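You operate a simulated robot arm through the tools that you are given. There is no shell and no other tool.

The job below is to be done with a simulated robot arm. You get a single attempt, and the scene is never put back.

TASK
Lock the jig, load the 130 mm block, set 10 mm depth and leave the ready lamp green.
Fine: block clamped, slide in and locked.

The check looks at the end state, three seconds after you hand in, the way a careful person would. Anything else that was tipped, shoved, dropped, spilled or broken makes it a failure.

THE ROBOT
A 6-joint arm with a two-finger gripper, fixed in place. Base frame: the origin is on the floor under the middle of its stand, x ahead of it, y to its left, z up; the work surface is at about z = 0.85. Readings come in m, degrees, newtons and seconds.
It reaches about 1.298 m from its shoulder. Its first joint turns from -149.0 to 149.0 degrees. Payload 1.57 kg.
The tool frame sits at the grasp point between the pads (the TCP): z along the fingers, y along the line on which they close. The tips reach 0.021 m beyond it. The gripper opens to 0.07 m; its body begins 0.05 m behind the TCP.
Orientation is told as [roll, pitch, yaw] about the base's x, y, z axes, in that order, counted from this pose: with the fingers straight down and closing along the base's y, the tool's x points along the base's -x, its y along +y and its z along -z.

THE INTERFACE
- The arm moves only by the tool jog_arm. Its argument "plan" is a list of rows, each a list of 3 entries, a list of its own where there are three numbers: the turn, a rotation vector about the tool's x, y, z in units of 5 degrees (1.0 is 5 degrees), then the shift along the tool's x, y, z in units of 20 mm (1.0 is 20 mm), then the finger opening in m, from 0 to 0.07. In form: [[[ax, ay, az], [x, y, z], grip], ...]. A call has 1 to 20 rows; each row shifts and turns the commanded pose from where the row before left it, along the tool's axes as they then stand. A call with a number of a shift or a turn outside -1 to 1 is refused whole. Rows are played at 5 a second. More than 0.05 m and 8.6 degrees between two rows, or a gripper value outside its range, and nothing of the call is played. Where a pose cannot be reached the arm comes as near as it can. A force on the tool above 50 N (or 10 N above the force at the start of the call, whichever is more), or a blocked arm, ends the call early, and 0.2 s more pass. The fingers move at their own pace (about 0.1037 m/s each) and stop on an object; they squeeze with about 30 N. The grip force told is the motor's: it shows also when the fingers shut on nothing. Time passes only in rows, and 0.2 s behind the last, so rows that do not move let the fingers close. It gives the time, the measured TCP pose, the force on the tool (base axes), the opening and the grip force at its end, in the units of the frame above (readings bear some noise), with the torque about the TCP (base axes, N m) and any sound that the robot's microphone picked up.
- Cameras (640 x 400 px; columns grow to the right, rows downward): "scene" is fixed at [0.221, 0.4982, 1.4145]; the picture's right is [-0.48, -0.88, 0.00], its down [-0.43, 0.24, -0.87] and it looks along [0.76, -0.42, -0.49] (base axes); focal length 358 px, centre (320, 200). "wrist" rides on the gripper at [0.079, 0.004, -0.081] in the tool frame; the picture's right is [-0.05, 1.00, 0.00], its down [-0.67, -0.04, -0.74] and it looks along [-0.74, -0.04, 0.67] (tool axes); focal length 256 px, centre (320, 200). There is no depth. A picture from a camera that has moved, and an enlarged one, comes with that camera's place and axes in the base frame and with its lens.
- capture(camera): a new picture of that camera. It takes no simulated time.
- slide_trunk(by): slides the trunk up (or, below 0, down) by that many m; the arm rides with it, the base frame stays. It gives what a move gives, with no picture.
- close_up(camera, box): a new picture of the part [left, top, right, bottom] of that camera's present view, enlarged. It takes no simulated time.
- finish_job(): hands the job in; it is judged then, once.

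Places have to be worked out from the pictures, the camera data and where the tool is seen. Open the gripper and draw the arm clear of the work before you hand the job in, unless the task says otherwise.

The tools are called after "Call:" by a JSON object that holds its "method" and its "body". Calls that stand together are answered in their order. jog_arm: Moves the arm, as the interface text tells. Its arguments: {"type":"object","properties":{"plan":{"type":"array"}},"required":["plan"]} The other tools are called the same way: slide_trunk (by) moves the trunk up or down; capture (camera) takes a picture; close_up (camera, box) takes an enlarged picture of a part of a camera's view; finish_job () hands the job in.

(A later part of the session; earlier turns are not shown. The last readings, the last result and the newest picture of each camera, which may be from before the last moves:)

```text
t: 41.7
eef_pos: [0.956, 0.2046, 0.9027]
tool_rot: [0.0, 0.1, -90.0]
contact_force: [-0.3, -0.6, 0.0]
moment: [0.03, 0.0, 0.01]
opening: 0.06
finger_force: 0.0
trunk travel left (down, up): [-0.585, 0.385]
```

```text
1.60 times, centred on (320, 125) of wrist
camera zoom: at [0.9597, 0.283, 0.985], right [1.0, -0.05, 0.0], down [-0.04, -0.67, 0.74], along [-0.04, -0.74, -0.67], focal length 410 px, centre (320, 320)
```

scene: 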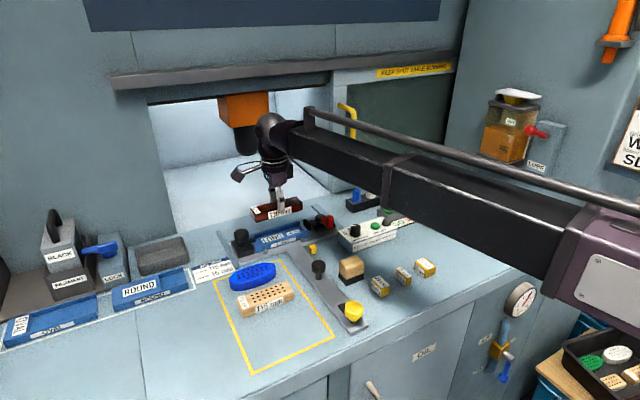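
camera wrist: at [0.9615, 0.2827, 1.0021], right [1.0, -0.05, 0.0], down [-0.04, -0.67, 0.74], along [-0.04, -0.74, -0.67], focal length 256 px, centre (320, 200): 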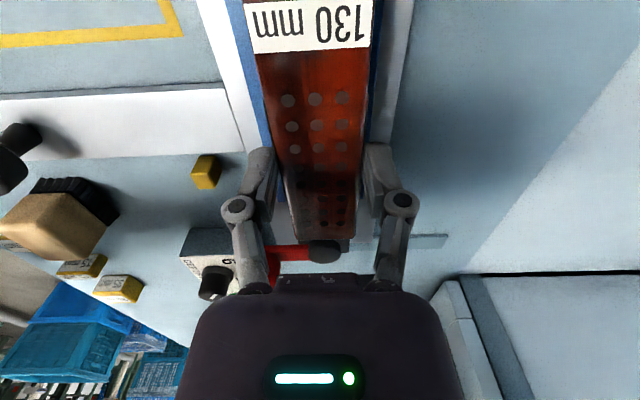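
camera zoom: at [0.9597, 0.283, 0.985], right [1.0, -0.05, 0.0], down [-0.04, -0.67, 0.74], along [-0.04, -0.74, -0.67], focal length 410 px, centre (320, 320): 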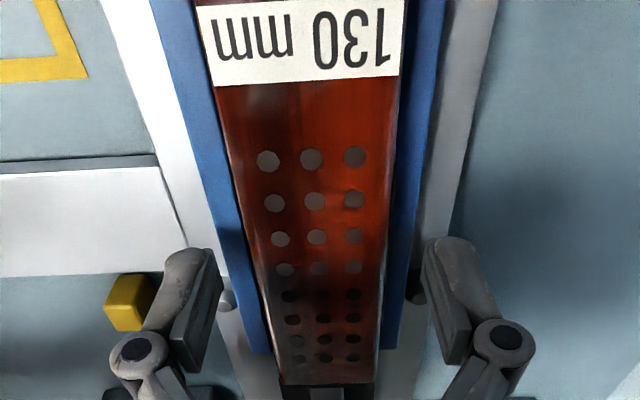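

The block sits in the tray, released. Next is the red clamp lever: its pivot is near (0.956, 0.091) and its upright grip is near (0.907, 0.091), z 0.887–0.918. I'll rise, turn the tool to yaw 0, and hover over the grip.

Call:
{"method": "slide_trunk", "body": {"by": 0.065}}

Call:
{"method": "jog_arm", "body": {"plan": [[[0, 0, -1], [0, 0, 0], 0.06], [[0, 0, -1], [0, 0, 0], 0.06], [[0, 0, -1], [0, 0, 0], 0.06], [[0, 0, -1], [0, 0, 0], 0.06], [[0, 0, -1], [0, 0, 0], 0.06], [[0, 0, -1], [0, 0, 0], 0.06], [[0, 0, -1], [0, 0, 0], 0.06], [[0, 0, -1], [0, 0, 0], 0.06], [[0, 0, -1], [0, 0, 0], 0.06], [[0, 0, -1], [0, 0, 0], 0.06], [[0, 0, -1], [0, 0, 0], 0.06], [[0, 0, -1], [0, 0, 0], 0.06], [[0, 0, -1], [0, 0, 0], 0.06], [[0, 0, -1], [0, 0, 0], 0.06], [[0, 0, -1], [0, 0, 0], 0.06], [[0, 0, -1], [0, 0, 0], 0.06], [[0, 0, -1], [0, 0, 0], 0.06], [[0, 0, -1], [0, 0, 0], 0.06]]}}

Call:
{"method": "jog_arm", "body": {"plan": [[[0, 0, 0], [0.41, -0.94, 0], 0.06], [[0, 0, 0], [0.41, -0.94, 0], 0.06], [[0, 0, 0], [0.41, -0.94, 0], 0.06], [[0, 0, 0], [0.41, -0.94, 0], 0.06], [[0, 0, 0], [0.41, -0.94, 0], 0.06], [[0, 0, 0], [0.41, -0.94, 0], 0.06]]}}

Call:
{"method": "capture", "body": {"camera": "wrist"}}

Call:
{"method": "close_up", "body": {"camera": "wrist", "box": [230, 60, 410, 200]}}

Call:
{"method": "capture", "body": {"camera": "scene"}}

```text
t: 42.7
eef_pos: [0.9573, 0.204, 0.9683]
tool_rot: [0.1, 0.1, -90.0]
contact_force: [0.5, -0.1, -0.2]
moment: [-0.02, -0.02, 0.01]
opening: 0.0597
finger_force: 0.0
trunk travel left (down, up): [-0.65, 0.32]
```

```text
t: 46.5
eef_pos: [0.9568, 0.2035, 0.9682]
tool_rot: [0.0, -0.2, 0.0]
contact_force: [0.0, -0.2, -0.7]
moment: [0.01, -0.03, 0.0]
opening: 0.0602
finger_force: 0.0
trunk travel left (down, up): [-0.65, 0.32]
```

```text
t: 47.9
eef_pos: [0.9064, 0.0914, 0.9696]
tool_rot: [0.1, 0.0, 0.0]
contact_force: [-0.6, -0.1, 0.8]
moment: [-0.04, 0.05, 0.02]
opening: 0.06
finger_force: 0.0
trunk travel left (down, up): [-0.65, 0.32]
```

```text
taken
camera wrist: at [0.8258, 0.0953, 1.0502], right [0.05, 1.0, 0.0], down [0.67, -0.04, 0.74], along [0.74, -0.04, -0.67], focal length 256 px, centre (320, 200)
```

wrist: 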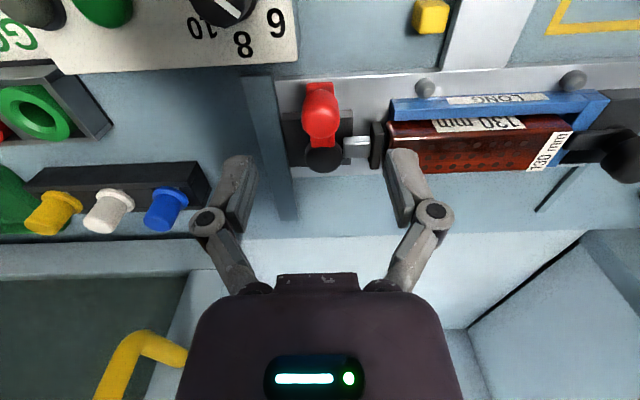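

```text
2.86 times, centred on (320, 130) of wrist
camera zoom: at [0.8258, 0.0953, 1.0502], right [0.05, 1.0, 0.0], down [0.67, -0.04, 0.74], along [0.74, -0.04, -0.67], focal length 731 px, centre (320, 400)
```

zoom: 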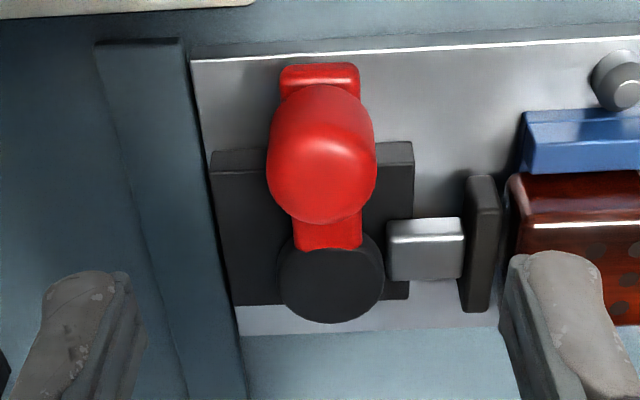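

```text
taken
```

scene: 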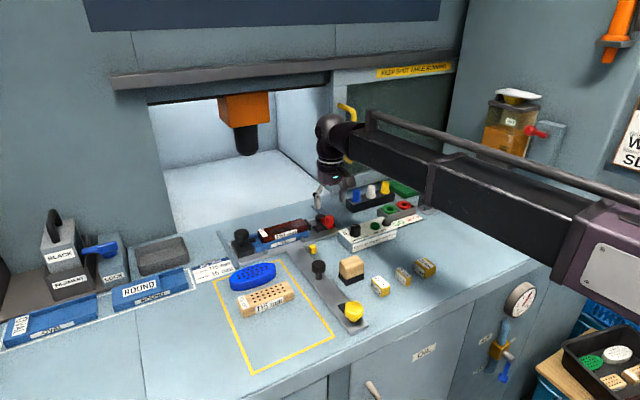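

The tool is centred over the red grip, with room on both sides. I'll lower 58 mm so the tips reach z 0.890, above the plate, and close on it.

Call:
{"method": "slide_trunk", "body": {"by": -0.058}}

Call:
{"method": "jog_arm", "body": {"plan": [[[0, 0, 0], [0, 0, 0], 0.04], [[0, 0, 0], [0, 0, 0], 0.025], [[0, 0, 0], [0, 0, 0], 0.012], [[0, 0, 0], [0, 0, 0], 0.012]]}}

Call:
{"method": "capture", "body": {"camera": "wrist"}}

Call:
{"method": "close_up", "body": {"camera": "scene", "box": [280, 180, 370, 240]}}

```text
t: 48.9
eef_pos: [0.9062, 0.0908, 0.9114]
tool_rot: [0.0, 0.0, -0.1]
contact_force: [-0.1, 0.7, 0.0]
moment: [0.01, -0.01, -0.03]
opening: 0.0603
finger_force: 0.1
trunk travel left (down, up): [-0.592, 0.378]
```

```text
t: 49.9
eef_pos: [0.907, 0.0914, 0.9104]
tool_rot: [0.0, 0.1, 0.0]
contact_force: [0.5, 0.1, 1.0]
moment: [0.0, 0.05, -0.02]
opening: 0.0219
finger_force: 32.1
trunk travel left (down, up): [-0.592, 0.378]
```

```text
taken
camera wrist: at [0.8261, 0.0952, 0.9921], right [0.05, 1.0, 0.0], down [0.67, -0.04, 0.74], along [0.74, -0.04, -0.67], focal length 256 px, centre (320, 200)
```

wrist: 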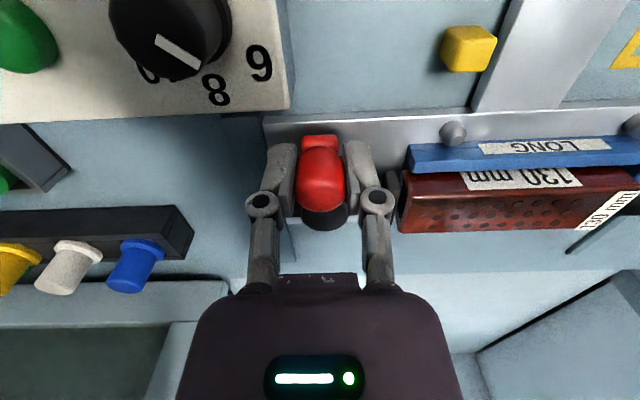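

```text
6.67 times, centred on (325, 210) of scene
camera zoom: at [0.221, 0.4982, 1.4145], right [-0.48, -0.88, 0.0], down [-0.43, 0.24, -0.87], along [0.76, -0.42, -0.49], focal length 2383 px, centre (287, 133)
```

zoom: 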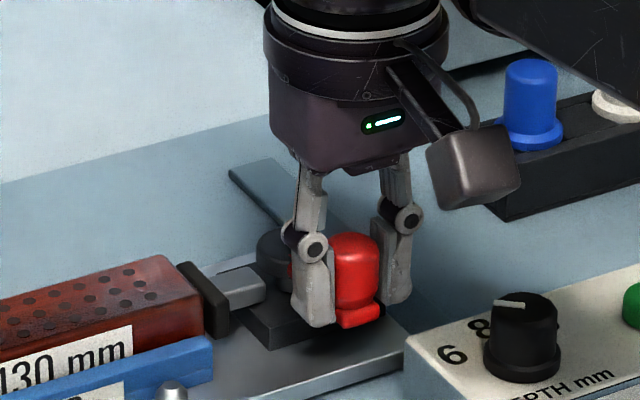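

The grip is held at 22 mm. I'll test the swing direction gently, moving the grip 10° towards -y about the pivot and watching force and plunger.

Call:
{"method": "jog_arm", "body": {"plan": [[[0, 0, -1], [-0.01, -0.218, 0], 0.012], [[0, 0, -1], [-0.01, -0.218, 0], 0.012]]}}

Call:
{"method": "close_up", "body": {"camera": "scene", "box": [280, 180, 370, 240]}}

Call:
{"method": "close_up", "body": {"camera": "wrist", "box": [240, 100, 420, 240]}}

```text
t: 50.5
eef_pos: [0.907, 0.0835, 0.9107]
tool_rot: [0.1, 0.0, 10.0]
contact_force: [1.7, 2.3, 2.0]
moment: [0.06, 0.02, 0.1]
opening: 0.022
finger_force: 32.2
trunk travel left (down, up): [-0.592, 0.378]
```

```text
6.67 times, centred on (325, 210) of scene
camera zoom: at [0.221, 0.4982, 1.4145], right [-0.48, -0.88, 0.0], down [-0.43, 0.24, -0.87], along [0.76, -0.42, -0.49], focal length 2383 px, centre (287, 133)
```

zoom: 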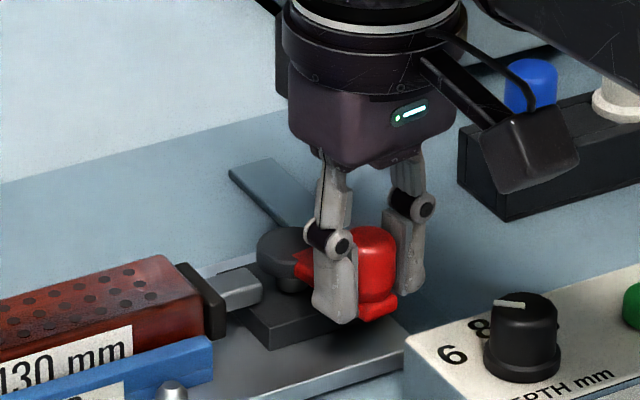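

```text
2.86 times, centred on (330, 170) of wrist
camera zoom: at [0.8274, 0.0727, 0.9921], right [-0.12, 0.99, 0.0], down [0.66, 0.08, 0.75], along [0.74, 0.09, -0.67], focal length 731 px, centre (291, 286)
```

zoom: 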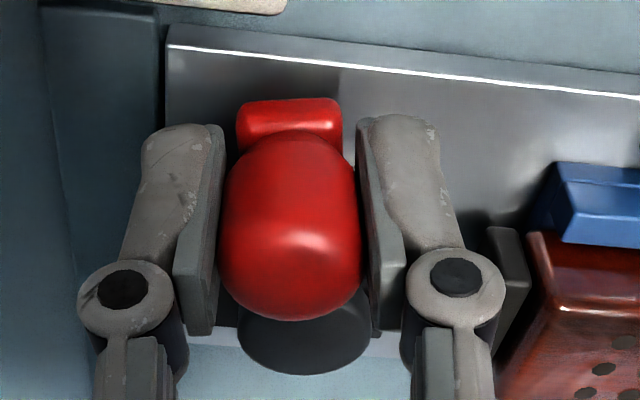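

The lever swings freely this way, and the pad has moved slightly towards the block. I'll continue in the same direction.

Call:
{"method": "jog_arm", "body": {"plan": [[[0, 0, -1], [-0.01, -0.218, 0], 0.012], [[0, 0, -1], [-0.01, -0.218, 0], 0.012], [[0, 0, -1], [-0.01, -0.218, 0], 0.012], [[0, 0, -1], [-0.01, -0.218, 0], 0.012]]}}

Call:
{"method": "close_up", "body": {"camera": "scene", "box": [280, 180, 370, 240]}}

Call:
{"method": "capture", "body": {"camera": "wrist"}}

```text
t: 51.5
eef_pos: [0.9128, 0.0672, 0.9104]
tool_rot: [0.0, 0.0, 30.1]
contact_force: [4.3, 5.5, 4.5]
moment: [0.15, -0.22, 0.12]
opening: 0.0221
finger_force: 32.2
trunk travel left (down, up): [-0.592, 0.378]
```

```text
6.67 times, centred on (325, 210) of scene
camera zoom: at [0.221, 0.4982, 1.4145], right [-0.48, -0.88, 0.0], down [-0.43, 0.24, -0.87], along [0.76, -0.42, -0.49], focal length 2383 px, centre (287, 133)
```

zoom: 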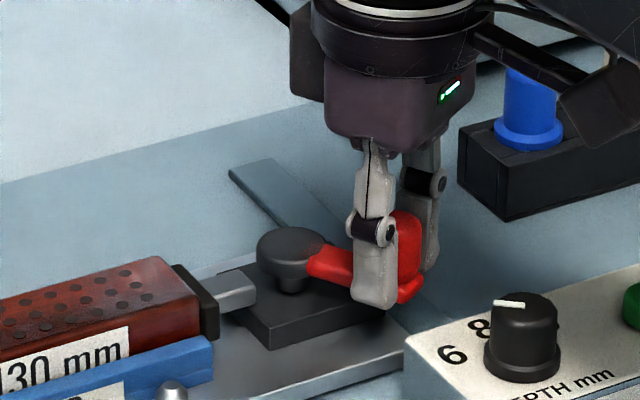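

```text
taken
camera wrist: at [0.8414, 0.0303, 0.9921], right [-0.45, 0.89, 0.0], down [0.59, 0.3, 0.75], along [0.66, 0.34, -0.67], focal length 256 px, centre (320, 200)
```

wrist: 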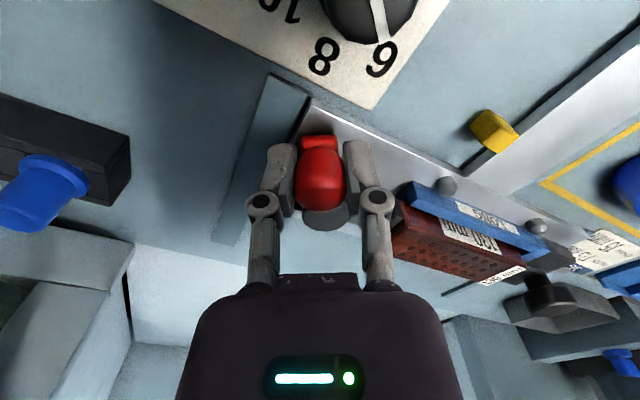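

The pad is advancing and nearly touching the block. The wrist camera will pass about 40 mm above the blue peg, so I'll continue.

Call:
{"method": "jog_arm", "body": {"plan": [[[0, 0, -1], [-0.01, -0.218, 0], 0.012], [[0, 0, -1], [-0.01, -0.218, 0], 0.012], [[0, 0, -1], [-0.01, -0.218, 0], 0.012], [[0, 0, -1], [-0.01, -0.218, 0], 0.012]]}}

Call:
{"method": "close_up", "body": {"camera": "scene", "box": [235, 180, 365, 260]}}

```text
t: 52.5
eef_pos: [0.9252, 0.055, 0.9113]
tool_rot: [-0.1, 0.1, 50.0]
contact_force: [2.9, 8.8, 4.1]
moment: [0.22, -0.09, 0.14]
opening: 0.022
finger_force: 32.4
trunk travel left (down, up): [-0.592, 0.378]
```

```text
4.92 times, centred on (300, 220) of scene
camera zoom: at [0.221, 0.4982, 1.4145], right [-0.48, -0.88, 0.0], down [-0.43, 0.24, -0.87], along [0.76, -0.42, -0.49], focal length 1760 px, centre (418, 102)
```

zoom: 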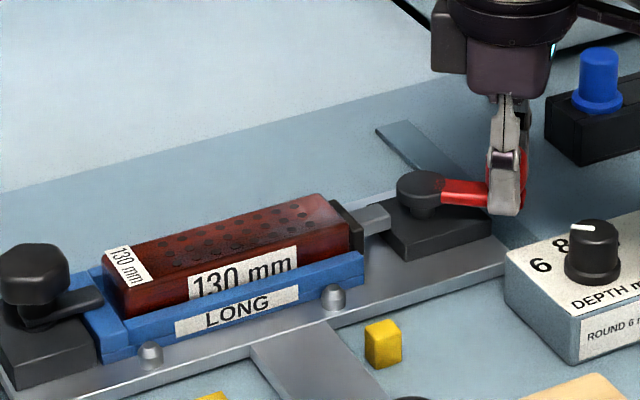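

The block has been pushed towards the end wall and forces are still modest. I'll continue to the end of the lever's travel.

Call:
{"method": "jog_arm", "body": {"plan": [[[0, 0, -1], [-0.01, -0.218, 0], 0.012], [[0, 0, -1], [-0.01, -0.218, 0], 0.012], [[0, 0, -1], [-0.01, -0.218, 0], 0.012], [[0, 0, -1], [-0.01, -0.218, 0], 0.012]]}}

Call:
{"method": "close_up", "body": {"camera": "scene", "box": [235, 180, 365, 260]}}

Call:
{"method": "capture", "body": {"camera": "wrist"}}

```text
t: 53.5
eef_pos: [0.9388, 0.0451, 0.9104]
tool_rot: [-0.1, -0.1, 70.1]
contact_force: [2.6, 13.4, 4.0]
moment: [0.23, -0.06, 0.04]
opening: 0.0216
finger_force: 32.1
trunk travel left (down, up): [-0.592, 0.378]
```

```text
4.92 times, centred on (300, 220) of scene
camera zoom: at [0.221, 0.4982, 1.4145], right [-0.48, -0.88, 0.0], down [-0.43, 0.24, -0.87], along [0.76, -0.42, -0.49], focal length 1760 px, centre (418, 102)
```

zoom: 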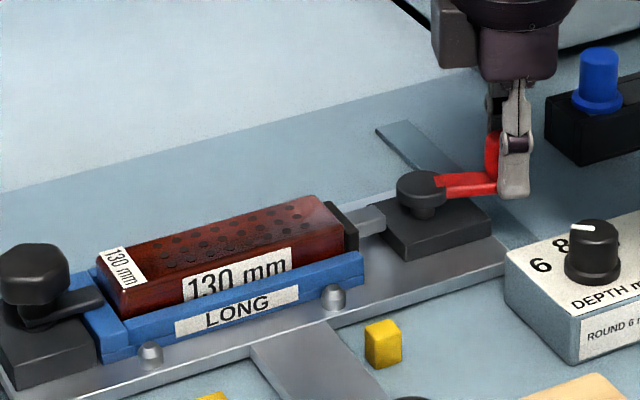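

```text
taken
camera wrist: at [0.9072, -0.0279, 0.9921], right [-0.92, 0.39, 0.0], down [0.26, 0.61, 0.74], along [0.29, 0.69, -0.67], focal length 256 px, centre (320, 200)
```

wrist: 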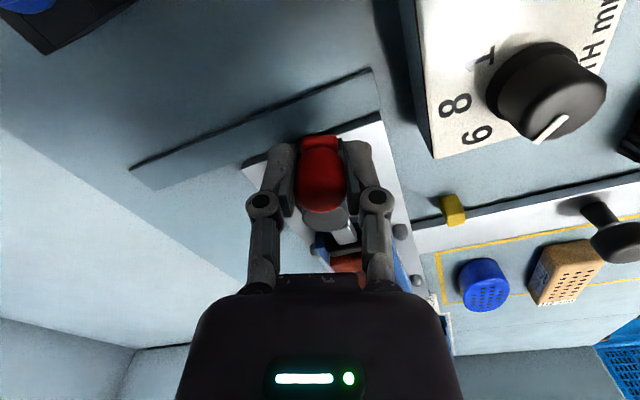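

The clamp keeps moving, with some radial pull because my radius is slightly large. I'll correct inward and continue to 90°.

Call:
{"method": "jog_arm", "body": {"plan": [[[0, 0, -1], [-0.06, -0.212, 0], 0.012], [[0, 0, -1], [-0.06, -0.212, 0], 0.012], [[0, 0, -1], [-0.01, -0.212, 0], 0.012]]}}

Call:
{"method": "close_up", "body": {"camera": "scene", "box": [235, 180, 365, 260]}}

```text
t: 54.3
eef_pos: [0.9524, 0.0422, 0.9102]
tool_rot: [0.0, 0.1, 85.0]
contact_force: [-3.6, 2.7, -2.4]
moment: [-0.03, 0.12, -0.29]
opening: 0.0219
finger_force: 32.1
trunk travel left (down, up): [-0.592, 0.378]
```

```text
4.92 times, centred on (300, 220) of scene
camera zoom: at [0.221, 0.4982, 1.4145], right [-0.48, -0.88, 0.0], down [-0.43, 0.24, -0.87], along [0.76, -0.42, -0.49], focal length 1760 px, centre (418, 102)
```

zoom: 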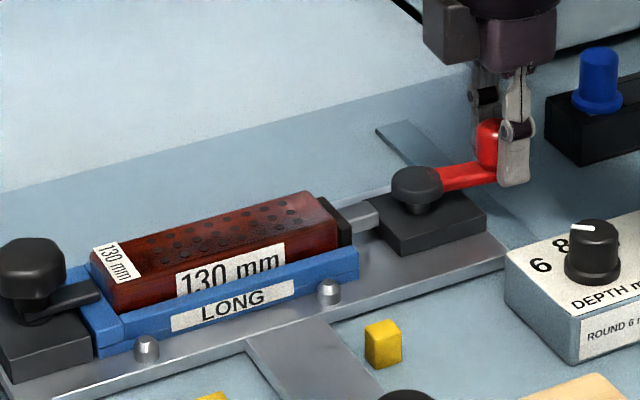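

The lever is at about 82°, but the free slide has crept about 5 mm in +x, which is harmless because it has to go in anyway. I'll zoom in on the clamp to judge whether it has reached its stop.

Call:
{"method": "close_up", "body": {"camera": "scene", "box": [295, 195, 351, 235]}}

Call:
{"method": "close_up", "body": {"camera": "scene", "box": [240, 217, 290, 249]}}

Call:
{"method": "close_up", "body": {"camera": "wrist", "box": [230, 100, 430, 260]}}

```text
10.00 times, centred on (323, 215) of scene
camera zoom: at [0.221, 0.4982, 1.4145], right [-0.48, -0.88, 0.0], down [-0.43, 0.24, -0.87], along [0.76, -0.42, -0.49], focal length 3575 px, centre (290, 50)
```

zoom: 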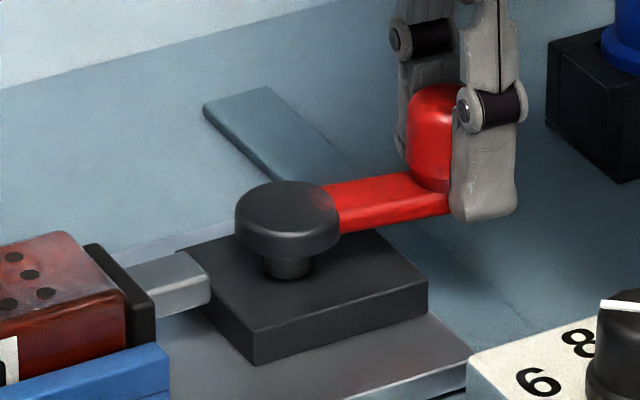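

```text
12.50 times, centred on (265, 233) of scene
camera zoom: at [0.221, 0.4982, 1.4145], right [-0.48, -0.88, 0.0], down [-0.43, 0.24, -0.87], along [0.76, -0.42, -0.49], focal length 4468 px, centre (1008, -212)
```

zoom: 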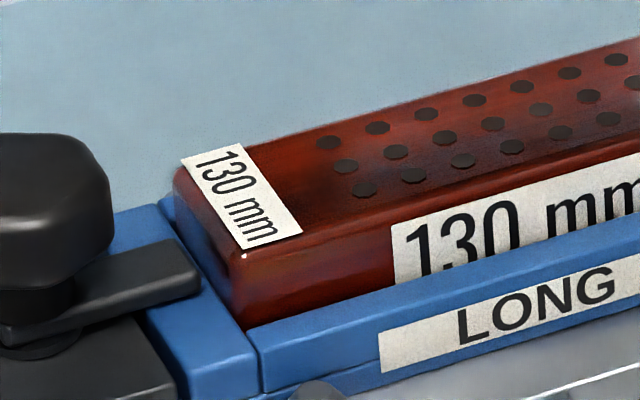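

```text
2.50 times, centred on (330, 180) of wrist
camera zoom: at [0.9402, -0.0361, 0.9922], right [-0.99, 0.14, 0.0], down [0.09, 0.66, 0.74], along [0.1, 0.74, -0.67], focal length 640 px, centre (295, 250)
```

zoom: 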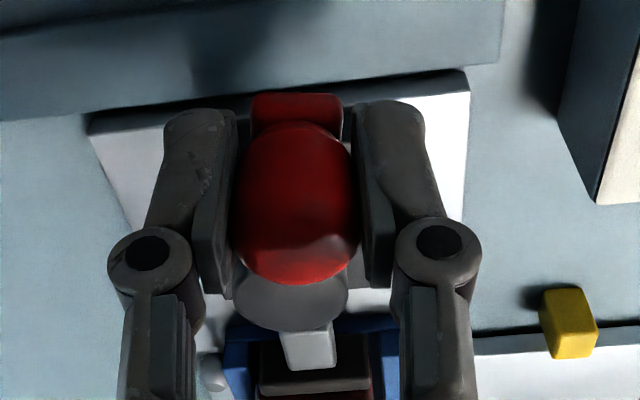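

The block is now pressed against the end wall and the pad is against its right end. The lever is about 5° short of in-line, so I'll finish with two small steps and check the torque.

Call:
{"method": "jog_arm", "body": {"plan": [[[0, 0, -1], [-0.01, -0.21, 0], 0.012], [[0, 0, -0.6], [-0.01, -0.12, 0], 0.012], [[0, 0, 0], [0, 0, 0], 0.012]]}}

Call:
{"method": "close_up", "body": {"camera": "scene", "box": [235, 180, 365, 260]}}

Call:
{"method": "close_up", "body": {"camera": "wrist", "box": [230, 100, 430, 260]}}

```text
t: 55.1
eef_pos: [0.9586, 0.0418, 0.9099]
tool_rot: [0.0, 0.0, 93.1]
contact_force: [-1.0, -1.2, 0.8]
moment: [-0.23, 0.17, -0.43]
opening: 0.0218
finger_force: 31.4
trunk travel left (down, up): [-0.592, 0.378]
```

```text
4.92 times, centred on (300, 220) of scene
camera zoom: at [0.221, 0.4982, 1.4145], right [-0.48, -0.88, 0.0], down [-0.43, 0.24, -0.87], along [0.76, -0.42, -0.49], focal length 1760 px, centre (418, 102)
```

zoom: 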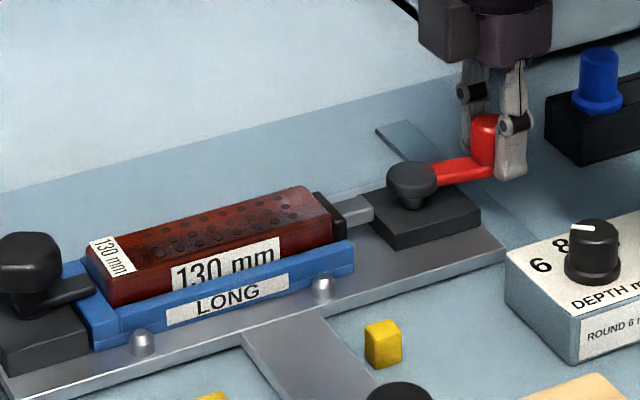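

```text
2.50 times, centred on (330, 180) of wrist
camera zoom: at [0.9577, -0.0365, 0.9923], right [-1.0, 0.0, 0.0], down [0.0, 0.67, 0.74], along [0.0, 0.74, -0.67], focal length 640 px, centre (295, 250)
```

zoom: 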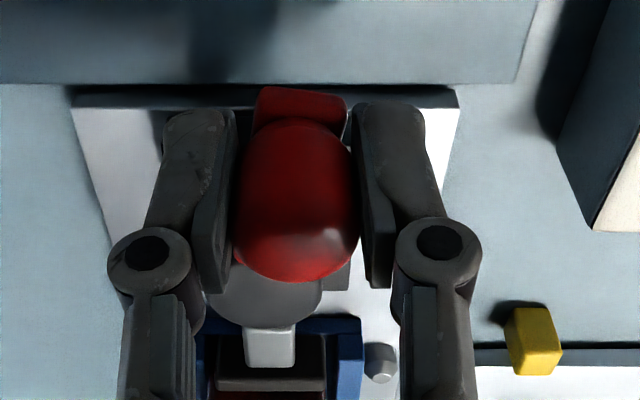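

The lever now stays at about 82.5° with 0.43 N m resisting while the slide moves instead, so the clamp is tight. I'll release the grip and see whether the lever stays put.

Call:
{"method": "jog_arm", "body": {"plan": [[[0, 0, 0], [0, 0, 0], 0.03], [[0, 0, 0], [0, 0, 0], 0.045], [[0, 0, 0], [0, 0, 0], 0.045]]}}

Call:
{"method": "close_up", "body": {"camera": "scene", "box": [235, 180, 365, 260]}}

Call:
{"method": "close_up", "body": {"camera": "wrist", "box": [230, 100, 430, 260]}}

```text
t: 55.9
eef_pos: [0.9589, 0.043, 0.9101]
tool_rot: [0.0, 0.0, 93.0]
contact_force: [0.6, 0.5, 0.5]
moment: [-0.03, 0.0, -0.03]
opening: 0.045
finger_force: 0.0
trunk travel left (down, up): [-0.592, 0.378]
```

```text
4.92 times, centred on (300, 220) of scene
camera zoom: at [0.221, 0.4982, 1.4145], right [-0.48, -0.88, 0.0], down [-0.43, 0.24, -0.87], along [0.76, -0.42, -0.49], focal length 1760 px, centre (418, 102)
```

zoom: 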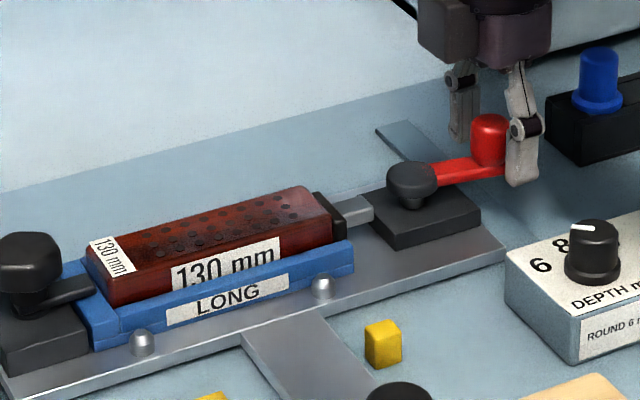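

```text
2.50 times, centred on (330, 180) of wrist
camera zoom: at [0.9575, -0.0361, 0.992], right [-1.0, 0.0, 0.0], down [0.0, 0.67, 0.74], along [0.0, 0.74, -0.67], focal length 640 px, centre (295, 250)
```

zoom: 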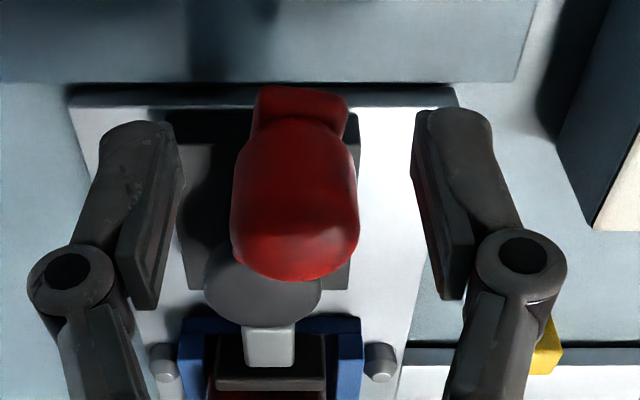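

The lever holds its position and the block is held between the pad and end wall. Next I'll rise, turn back to yaw 0 and go over the depth knob to read its dial.

Call:
{"method": "slide_trunk", "body": {"by": 0.065}}

Call:
{"method": "jog_arm", "body": {"plan": [[[0, 0, 1], [0, 0, 0], 0.06], [[0, 0, 1], [0, 0, 0], 0.06], [[0, 0, 1], [0, 0, 0], 0.06], [[0, 0, 1], [0, 0, 0], 0.06], [[0, 0, 1], [0, 0, 0], 0.06], [[0, 0, 1], [0, 0, 0], 0.06], [[0, 0, 1], [0, 0, 0], 0.06], [[0, 0, 1], [0, 0, 0], 0.06], [[0, 0, 1], [0, 0, 0], 0.06], [[0, 0, 1], [0, 0, 0], 0.06], [[0, 0, 1], [0, 0, 0], 0.06], [[0, 0, 1], [0, 0, 0], 0.06], [[0, 0, 1], [0, 0, 0], 0.06], [[0, 0, 1], [0, 0, 0], 0.06], [[0, 0, 1], [0, 0, 0], 0.06], [[0, 0, 1], [0, 0, 0], 0.06], [[0, 0, 1], [0, 0, 0], 0.06], [[0, 0, 1], [0, 0, 0], 0.06], [[0, 0, 0.6], [0, 0, 0], 0.06]]}}

Call:
{"method": "jog_arm", "body": {"plan": [[[0, 0, 0], [0.9, 0, 0], 0.06], [[0, 0, 0], [0.9, 0, 0], 0.06], [[0, 0, 0], [0.9, 0, 0], 0.06], [[0, 0, 0], [0.9, 0, 0], 0.06], [[0, 0, 0], [0.9, 0, 0], 0.06], [[0, 0, 0], [0.9, 0, 0], 0.06], [[0, 0, 0], [0.9, 0, 0], 0.06]]}}

Call:
{"method": "capture", "body": {"camera": "wrist"}}

Call:
{"method": "close_up", "body": {"camera": "wrist", "box": [230, 40, 410, 180]}}

Call:
{"method": "close_up", "body": {"camera": "scene", "box": [235, 180, 365, 260]}}

```text
t: 57.0
eef_pos: [0.9592, 0.0433, 0.9753]
tool_rot: [-0.1, 0.0, 92.8]
contact_force: [0.1, 0.6, -0.5]
moment: [0.02, 0.02, 0.01]
opening: 0.045
finger_force: 0.1
trunk travel left (down, up): [-0.657, 0.313]
```

```text
t: 61.0
eef_pos: [0.9585, 0.0445, 0.9749]
tool_rot: [0.0, 0.1, -0.1]
contact_force: [-0.4, 0.6, 0.2]
moment: [-0.01, 0.02, 0.0]
opening: 0.0599
finger_force: 0.1
trunk travel left (down, up): [-0.657, 0.313]
```

```text
t: 62.5
eef_pos: [0.8309, 0.0447, 0.9752]
tool_rot: [0.0, 0.0, -0.1]
contact_force: [0.5, 0.6, 0.5]
moment: [-0.01, 0.0, -0.02]
opening: 0.0596
finger_force: 0.0
trunk travel left (down, up): [-0.657, 0.313]
```

```text
taken
camera wrist: at [0.7515, 0.0481, 1.0572], right [0.05, 1.0, 0.0], down [0.67, -0.04, 0.75], along [0.74, -0.04, -0.67], focal length 256 px, centre (320, 200)
```

wrist: 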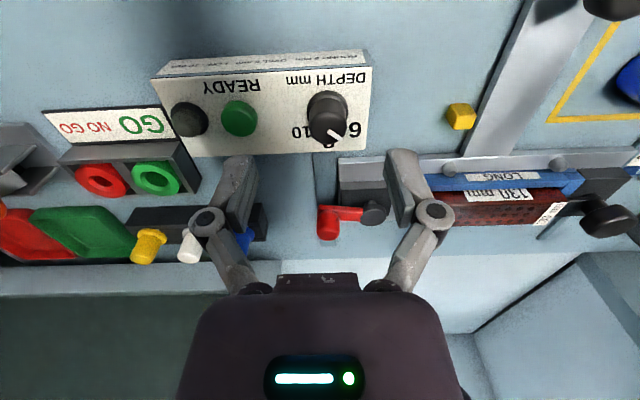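

```text
2.86 times, centred on (320, 110) of wrist
camera zoom: at [0.7515, 0.0481, 1.0572], right [0.05, 1.0, 0.0], down [0.67, -0.04, 0.75], along [0.74, -0.04, -0.67], focal length 731 px, centre (320, 457)
```

zoom: 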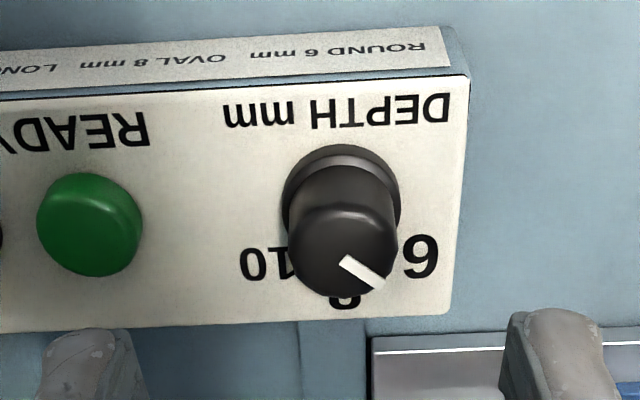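

```text
4.92 times, centred on (300, 220) of scene
camera zoom: at [0.221, 0.4982, 1.4145], right [-0.48, -0.88, 0.0], down [-0.43, 0.24, -0.87], along [0.76, -0.42, -0.49], focal length 1760 px, centre (418, 102)
```

zoom: 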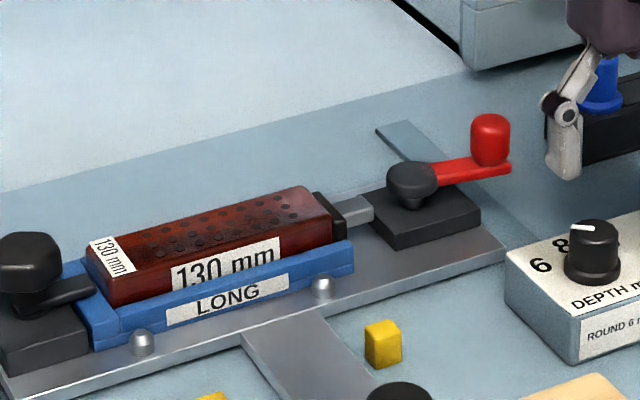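

The dial has 6 to the left (about +50° from +x), 8 straight ahead and 10 to the right (about -50°), and the pointer is at 6. The knob axis is near (0.843, 0.0495), top z 0.9105. I'll centre on it and pre-turn to yaw +50° so I have about 105° of clockwise travel.

Call:
{"method": "jog_arm", "body": {"plan": [[[0, 0, 0], [-0.635, 0.27, 0], 0.06], [[0, 0, -1], [0, 0, 0], 0.06], [[0, 0, -1], [0, 0, 0], 0.06], [[0, 0, -1], [0, 0, 0], 0.06], [[0, 0, -1], [0, 0, 0], 0.06], [[0, 0, -1], [0, 0, 0], 0.06], [[0, 0, -1], [0, 0, 0], 0.06], [[0, 0, -1], [0, 0, 0], 0.06], [[0, 0, -1], [0, 0, 0], 0.06], [[0, 0, -1], [0, 0, 0], 0.06], [[0, 0, -1], [0, 0, 0], 0.06]]}}

Call:
{"method": "capture", "body": {"camera": "wrist"}}

Call:
{"method": "close_up", "body": {"camera": "wrist", "box": [250, 50, 390, 160]}}

```text
t: 65.0
eef_pos: [0.8456, 0.049, 0.9755]
tool_rot: [0.0, 0.0, 50.0]
contact_force: [0.5, -0.1, -0.3]
moment: [-0.01, -0.01, -0.01]
opening: 0.06
finger_force: 0.0
trunk travel left (down, up): [-0.657, 0.313]
```

```text
taken
camera wrist: at [0.7901, -0.0098, 1.0571], right [-0.73, 0.68, 0.0], down [0.46, 0.49, 0.74], along [0.51, 0.54, -0.67], focal length 256 px, centre (320, 200)
```

wrist: 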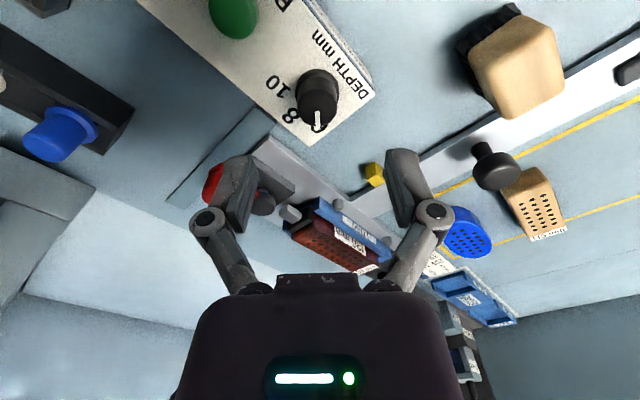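

```text
3.64 times, centred on (320, 105) of wrist
camera zoom: at [0.7901, -0.0098, 1.0571], right [-0.73, 0.68, 0.0], down [0.46, 0.49, 0.74], along [0.51, 0.54, -0.67], focal length 931 px, centre (320, 546)
```

zoom: 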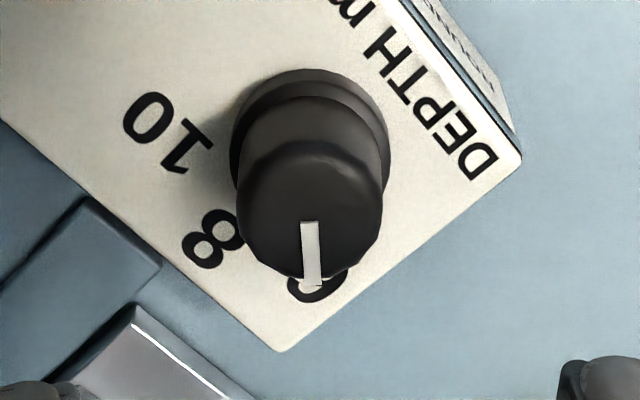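

Using both views, the knob axis is at about (0.8457, 0.0485) with its top near z 0.907; the 6, 8 and 10 labels are at +45°, 0° and -45°. I'll nudge 2 mm, lower until the tips are just above the flange, and grip.

Call:
{"method": "jog_arm", "body": {"plan": [[[0, 0, 0], [-0.07, -0.05, 0], 0.05], [[0, 0, 0], [0, 0, 0], 0.05]]}}

Call:
{"method": "slide_trunk", "body": {"by": -0.064}}

Call:
{"method": "jog_arm", "body": {"plan": [[[0, 0, 0], [0, 0, 0], 0.035], [[0, 0, 0], [0, 0, 0], 0.022], [[0, 0, 0], [0, 0, 0], 0.015], [[0, 0, 0], [0, 0, 0], 0.015]]}}

Call:
{"method": "capture", "body": {"camera": "wrist"}}

Call:
{"method": "close_up", "body": {"camera": "wrist", "box": [250, 80, 390, 220]}}

```text
t: 65.5
eef_pos: [0.8466, 0.0498, 0.9755]
tool_rot: [0.0, 0.0, 49.9]
contact_force: [0.4, 0.7, -0.2]
moment: [0.01, 0.04, -0.02]
opening: 0.0499
finger_force: 0.1
trunk travel left (down, up): [-0.657, 0.313]
```

```text
t: 66.6
eef_pos: [0.8464, 0.0491, 0.911]
tool_rot: [0.0, 0.1, 50.0]
contact_force: [-0.6, -0.4, -0.1]
moment: [0.02, -0.01, 0.01]
opening: 0.0501
finger_force: 0.0
trunk travel left (down, up): [-0.593, 0.377]
```

```text
t: 67.6
eef_pos: [0.8475, 0.0488, 0.9122]
tool_rot: [-0.1, 0.0, 49.9]
contact_force: [12.7, -7.4, 12.0]
moment: [-0.28, -0.25, -0.04]
opening: 0.0281
finger_force: 31.5
trunk travel left (down, up): [-0.593, 0.377]
```

```text
taken
camera wrist: at [0.7921, -0.01, 0.9932], right [-0.73, 0.68, 0.0], down [0.45, 0.49, 0.75], along [0.51, 0.54, -0.67], focal length 256 px, centre (320, 200)
```

wrist: 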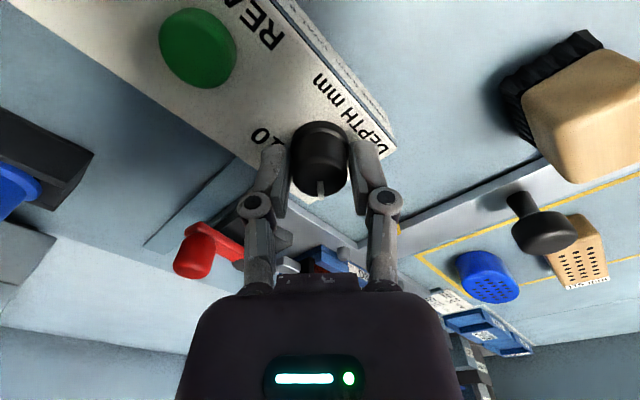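

```text
2.86 times, centred on (320, 150) of wrist
camera zoom: at [0.7921, -0.01, 0.9932], right [-0.73, 0.68, 0.0], down [0.45, 0.49, 0.75], along [0.51, 0.54, -0.67], focal length 731 px, centre (320, 343)
```

zoom: 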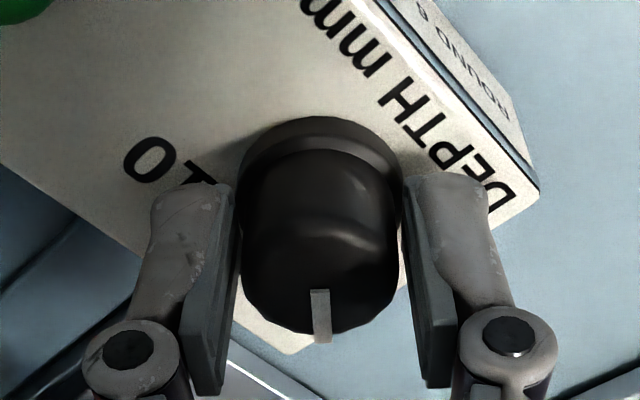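

The tips are gripping the wider base flange at 28 mm, with some side load. I'll reopen, raise 5 mm to hold only the knob's upper part, and shift 2 mm to centre it.

Call:
{"method": "jog_arm", "body": {"plan": [[[0, 0, 0], [0, 0, 0], 0.04], [[0, 0, 0], [0, -0.08, 0], 0.045], [[0, 0, 0], [0, 0, 0], 0.045]]}}

Call:
{"method": "slide_trunk", "body": {"by": 0.005}}

Call:
{"method": "jog_arm", "body": {"plan": [[[0, 0, 0], [0, 0, 0], 0.035], [[0, 0, 0], [0, 0, 0], 0.022], [[0, 0, 0], [0, 0, 0], 0.015], [[0, 0, 0], [0, 0, 0], 0.015]]}}

Call:
{"method": "close_up", "body": {"camera": "wrist", "box": [250, 80, 390, 220]}}

```text
t: 68.4
eef_pos: [0.8471, 0.0488, 0.9107]
tool_rot: [-0.1, 0.0, 50.0]
contact_force: [0.5, -0.4, -0.6]
moment: [0.0, 0.02, 0.0]
opening: 0.045
finger_force: 0.0
trunk travel left (down, up): [-0.593, 0.377]
```

```text
t: 68.9
eef_pos: [0.8478, 0.0476, 0.9166]
tool_rot: [-0.1, 0.1, 50.1]
contact_force: [0.3, -1.0, -1.0]
moment: [0.01, -0.01, -0.01]
opening: 0.0451
finger_force: 0.1
trunk travel left (down, up): [-0.598, 0.372]
```

```text
t: 69.9
eef_pos: [0.8491, 0.0484, 0.9159]
tool_rot: [0.1, 0.1, 49.9]
contact_force: [-1.1, 0.5, -0.7]
moment: [0.08, 0.01, 0.01]
opening: 0.027
finger_force: 32.6
trunk travel left (down, up): [-0.598, 0.372]
```

```text
2.86 times, centred on (320, 150) of wrist
camera zoom: at [0.7925, -0.0098, 0.9981], right [-0.73, 0.68, 0.0], down [0.46, 0.49, 0.74], along [0.51, 0.54, -0.67], focal length 731 px, centre (320, 343)
```

zoom: 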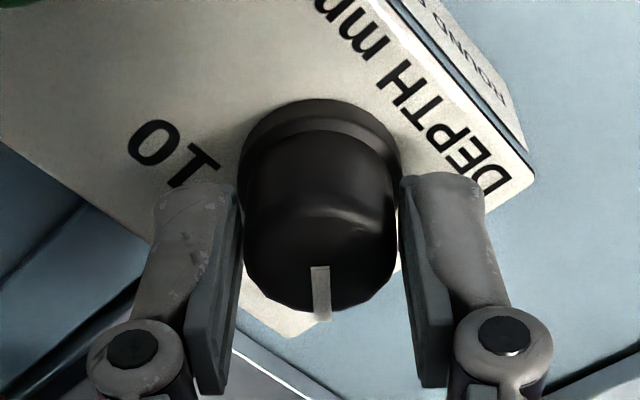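

That's a clean grip: 27 mm with almost no side force. I'll turn clockwise 30° and check that the pointer moves with the fingers.

Call:
{"method": "jog_arm", "body": {"plan": [[[0, 0, 1], [0, 0, 0], 0.015], [[0, 0, 1], [0, 0, 0], 0.015], [[0, 0, 1], [0, 0, 0], 0.015], [[0, 0, 1], [0, 0, 0], 0.015], [[0, 0, 1], [0, 0, 0], 0.015], [[0, 0, 1], [0, 0, 0], 0.015]]}}

Call:
{"method": "close_up", "body": {"camera": "wrist", "box": [250, 80, 390, 220]}}

```text
t: 71.3
eef_pos: [0.8485, 0.0483, 0.9161]
tool_rot: [-0.1, 0.0, 19.8]
contact_force: [-3.2, 3.3, -2.1]
moment: [-0.08, 0.32, 0.01]
opening: 0.0269
finger_force: 31.9
trunk travel left (down, up): [-0.598, 0.372]
```

```text
2.86 times, centred on (320, 150) of wrist
camera zoom: at [0.7707, 0.0252, 0.9981], right [-0.29, 0.96, 0.0], down [0.64, 0.19, 0.74], along [0.71, 0.22, -0.67], focal length 731 px, centre (320, 343)
```

zoom: 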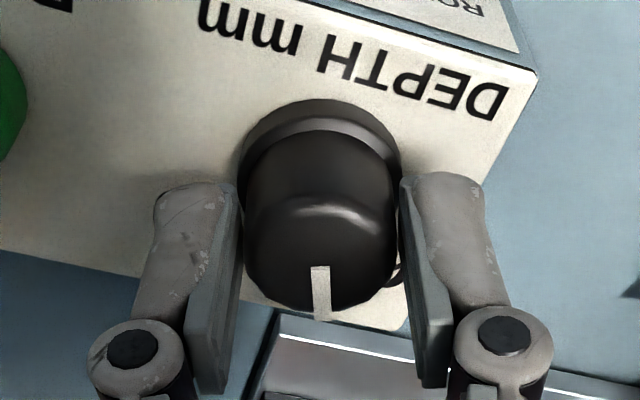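

The pointer moves with the fingers. I'll continue clockwise.

Call:
{"method": "jog_arm", "body": {"plan": [[[0, 0, 1], [0, 0, 0], 0.015], [[0, 0, 1], [0, 0, 0], 0.015], [[0, 0, 1], [0, 0, 0], 0.015], [[0, 0, 1], [0, 0, 0], 0.015], [[0, 0, 1], [0, 0, 0], 0.015], [[0, 0, 1], [0, 0, 0], 0.015], [[0, 0, 1], [0, 0, 0], 0.015], [[0, 0, 1], [0, 0, 0], 0.015]]}}

Call:
{"method": "close_up", "body": {"camera": "wrist", "box": [250, 80, 390, 220]}}

```text
t: 73.1
eef_pos: [0.8479, 0.0488, 0.9169]
tool_rot: [0.0, 0.0, -20.1]
contact_force: [-2.7, 2.7, -0.7]
moment: [0.03, 0.26, 0.01]
opening: 0.0268
finger_force: 32.1
trunk travel left (down, up): [-0.598, 0.372]
```

```text
2.86 times, centred on (320, 150) of wrist
camera zoom: at [0.7737, 0.0796, 0.9981], right [0.39, 0.92, 0.0], down [0.61, -0.26, 0.75], along [0.68, -0.29, -0.67], focal length 731 px, centre (320, 343)
```

zoom: 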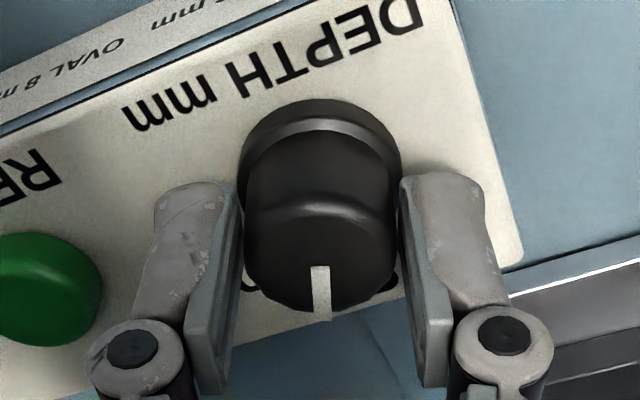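

There's still little resistance and the pointer is tracking. I'll turn another 30°, to about -50°, where the 10 mark should be.

Call:
{"method": "jog_arm", "body": {"plan": [[[0, 0, 1], [0, 0, 0], 0.015], [[0, 0, 1], [0, 0, 0], 0.015], [[0, 0, 1], [0, 0, 0], 0.015], [[0, 0, 1], [0, 0, 0], 0.015], [[0, 0, 1], [0, 0, 0], 0.015], [[0, 0, 1], [0, 0, 0], 0.015]]}}

Call:
{"method": "close_up", "body": {"camera": "wrist", "box": [250, 80, 390, 220]}}

Call:
{"method": "close_up", "body": {"camera": "scene", "box": [330, 200, 400, 250]}}

```text
t: 74.5
eef_pos: [0.8483, 0.049, 0.9173]
tool_rot: [0.0, 0.0, -50.0]
contact_force: [-0.8, -0.4, 1.0]
moment: [0.02, -0.05, 0.32]
opening: 0.0268
finger_force: 32.2
trunk travel left (down, up): [-0.598, 0.372]
```

```text
2.86 times, centred on (320, 150) of wrist
camera zoom: at [0.7991, 0.1119, 0.9981], right [0.8, 0.6, 0.0], down [0.4, -0.53, 0.75], along [0.45, -0.6, -0.67], focal length 731 px, centre (320, 343)
```

zoom: 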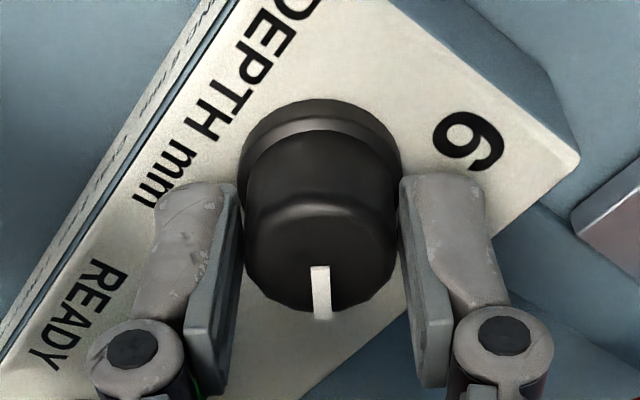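

```text
8.00 times, centred on (365, 225) of scene
camera zoom: at [0.221, 0.4982, 1.4145], right [-0.48, -0.88, 0.0], down [-0.43, 0.24, -0.87], along [0.76, -0.42, -0.49], focal length 2860 px, centre (-40, 0)
```

zoom: 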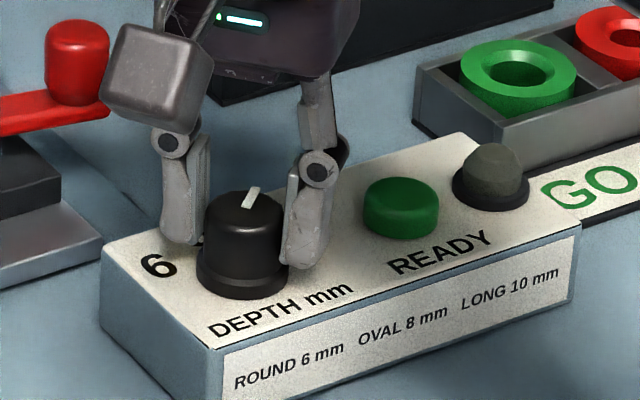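

The torque is now 0.32 N m, which suggests the end stop at 10. I'll push 5° more to seat it and see whether the pointer lags.

Call:
{"method": "jog_arm", "body": {"plan": [[[0, 0, 1], [0, 0, 0], 0.015], [[0, 0, 0], [0, 0, 0], 0.015]]}}

Call:
{"method": "close_up", "body": {"camera": "wrist", "box": [250, 80, 390, 220]}}

```text
t: 75.1
eef_pos: [0.8471, 0.0484, 0.9177]
tool_rot: [0.0, 0.0, -55.1]
contact_force: [0.9, 1.2, 4.1]
moment: [-0.02, -0.03, 0.37]
opening: 0.0267
finger_force: 31.7
trunk travel left (down, up): [-0.598, 0.372]
```

```text
2.86 times, centred on (320, 150) of wrist
camera zoom: at [0.8047, 0.1159, 0.9983], right [0.85, 0.53, 0.0], down [0.35, -0.57, 0.75], along [0.39, -0.63, -0.67], focal length 731 px, centre (320, 343)
```

zoom: 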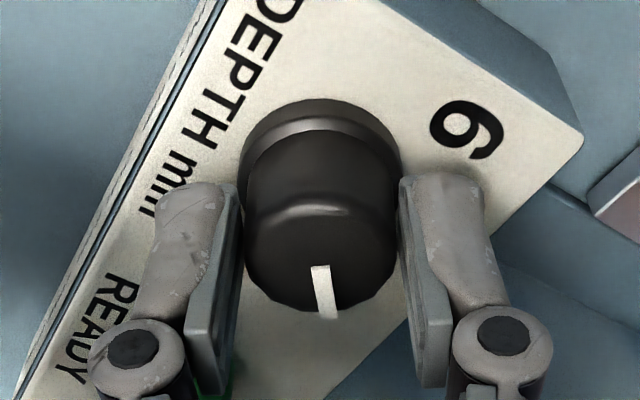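

The pointer now lags the fingers, so the knob is at its end stop. I'll open, rise and check the dial.

Call:
{"method": "jog_arm", "body": {"plan": [[[0, 0, 0], [0, 0, 0], 0.035], [[0, 0, 0], [0, 0, 0], 0.05], [[0, 0, 0], [0, 0, 0], 0.05]]}}

Call:
{"method": "slide_trunk", "body": {"by": 0.06}}

Call:
{"method": "close_up", "body": {"camera": "wrist", "box": [240, 40, 400, 180]}}

Call:
{"method": "capture", "body": {"camera": "wrist"}}

Call:
{"method": "close_up", "body": {"camera": "scene", "box": [330, 200, 400, 250]}}

```text
t: 75.9
eef_pos: [0.8478, 0.0484, 0.9165]
tool_rot: [0.0, 0.0, -55.1]
contact_force: [-1.4, -0.2, 0.9]
moment: [-0.01, 0.01, -0.01]
opening: 0.05
finger_force: 0.1
trunk travel left (down, up): [-0.598, 0.372]
```

```text
t: 76.9
eef_pos: [0.8492, 0.0495, 0.9765]
tool_rot: [-0.1, 0.1, -55.0]
contact_force: [-0.6, 0.0, 0.0]
moment: [0.03, -0.01, 0.01]
opening: 0.05
finger_force: 0.1
trunk travel left (down, up): [-0.658, 0.312]
```

```text
2.86 times, centred on (320, 110) of wrist
camera zoom: at [0.8049, 0.1157, 1.058], right [0.85, 0.53, 0.0], down [0.35, -0.57, 0.74], along [0.39, -0.63, -0.67], focal length 731 px, centre (320, 457)
```

zoom: 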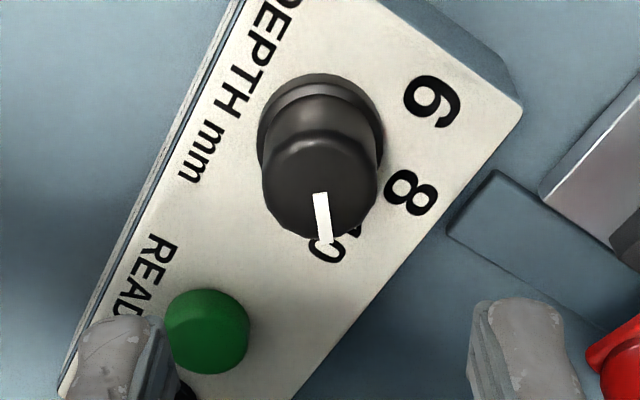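

```text
taken
camera wrist: at [0.8049, 0.1157, 1.058], right [0.85, 0.53, 0.0], down [0.35, -0.57, 0.74], along [0.39, -0.63, -0.67], focal length 256 px, centre (320, 200)
```

wrist: 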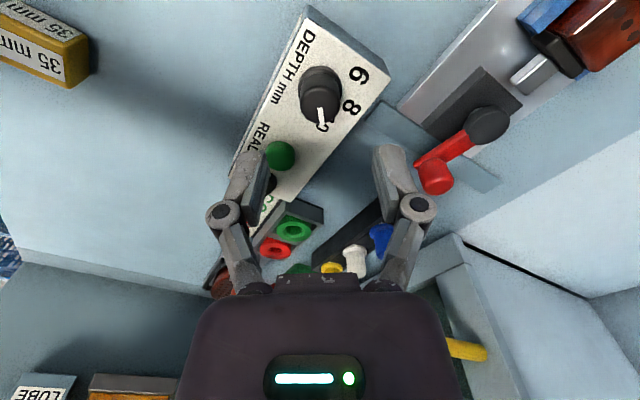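

```text
8.00 times, centred on (365, 225) of scene
camera zoom: at [0.221, 0.4982, 1.4145], right [-0.48, -0.88, 0.0], down [-0.43, 0.24, -0.87], along [0.76, -0.42, -0.49], focal length 2860 px, centre (-40, 0)
```

zoom: 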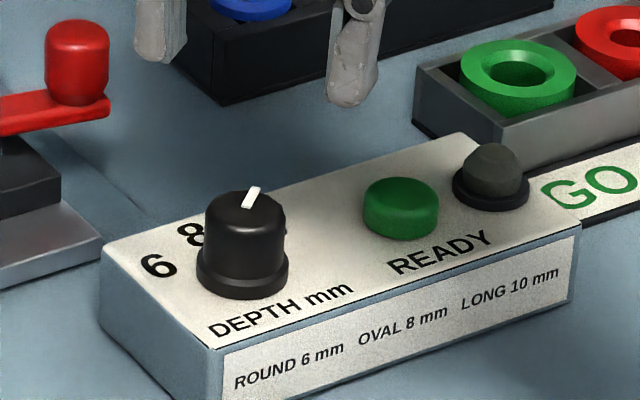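

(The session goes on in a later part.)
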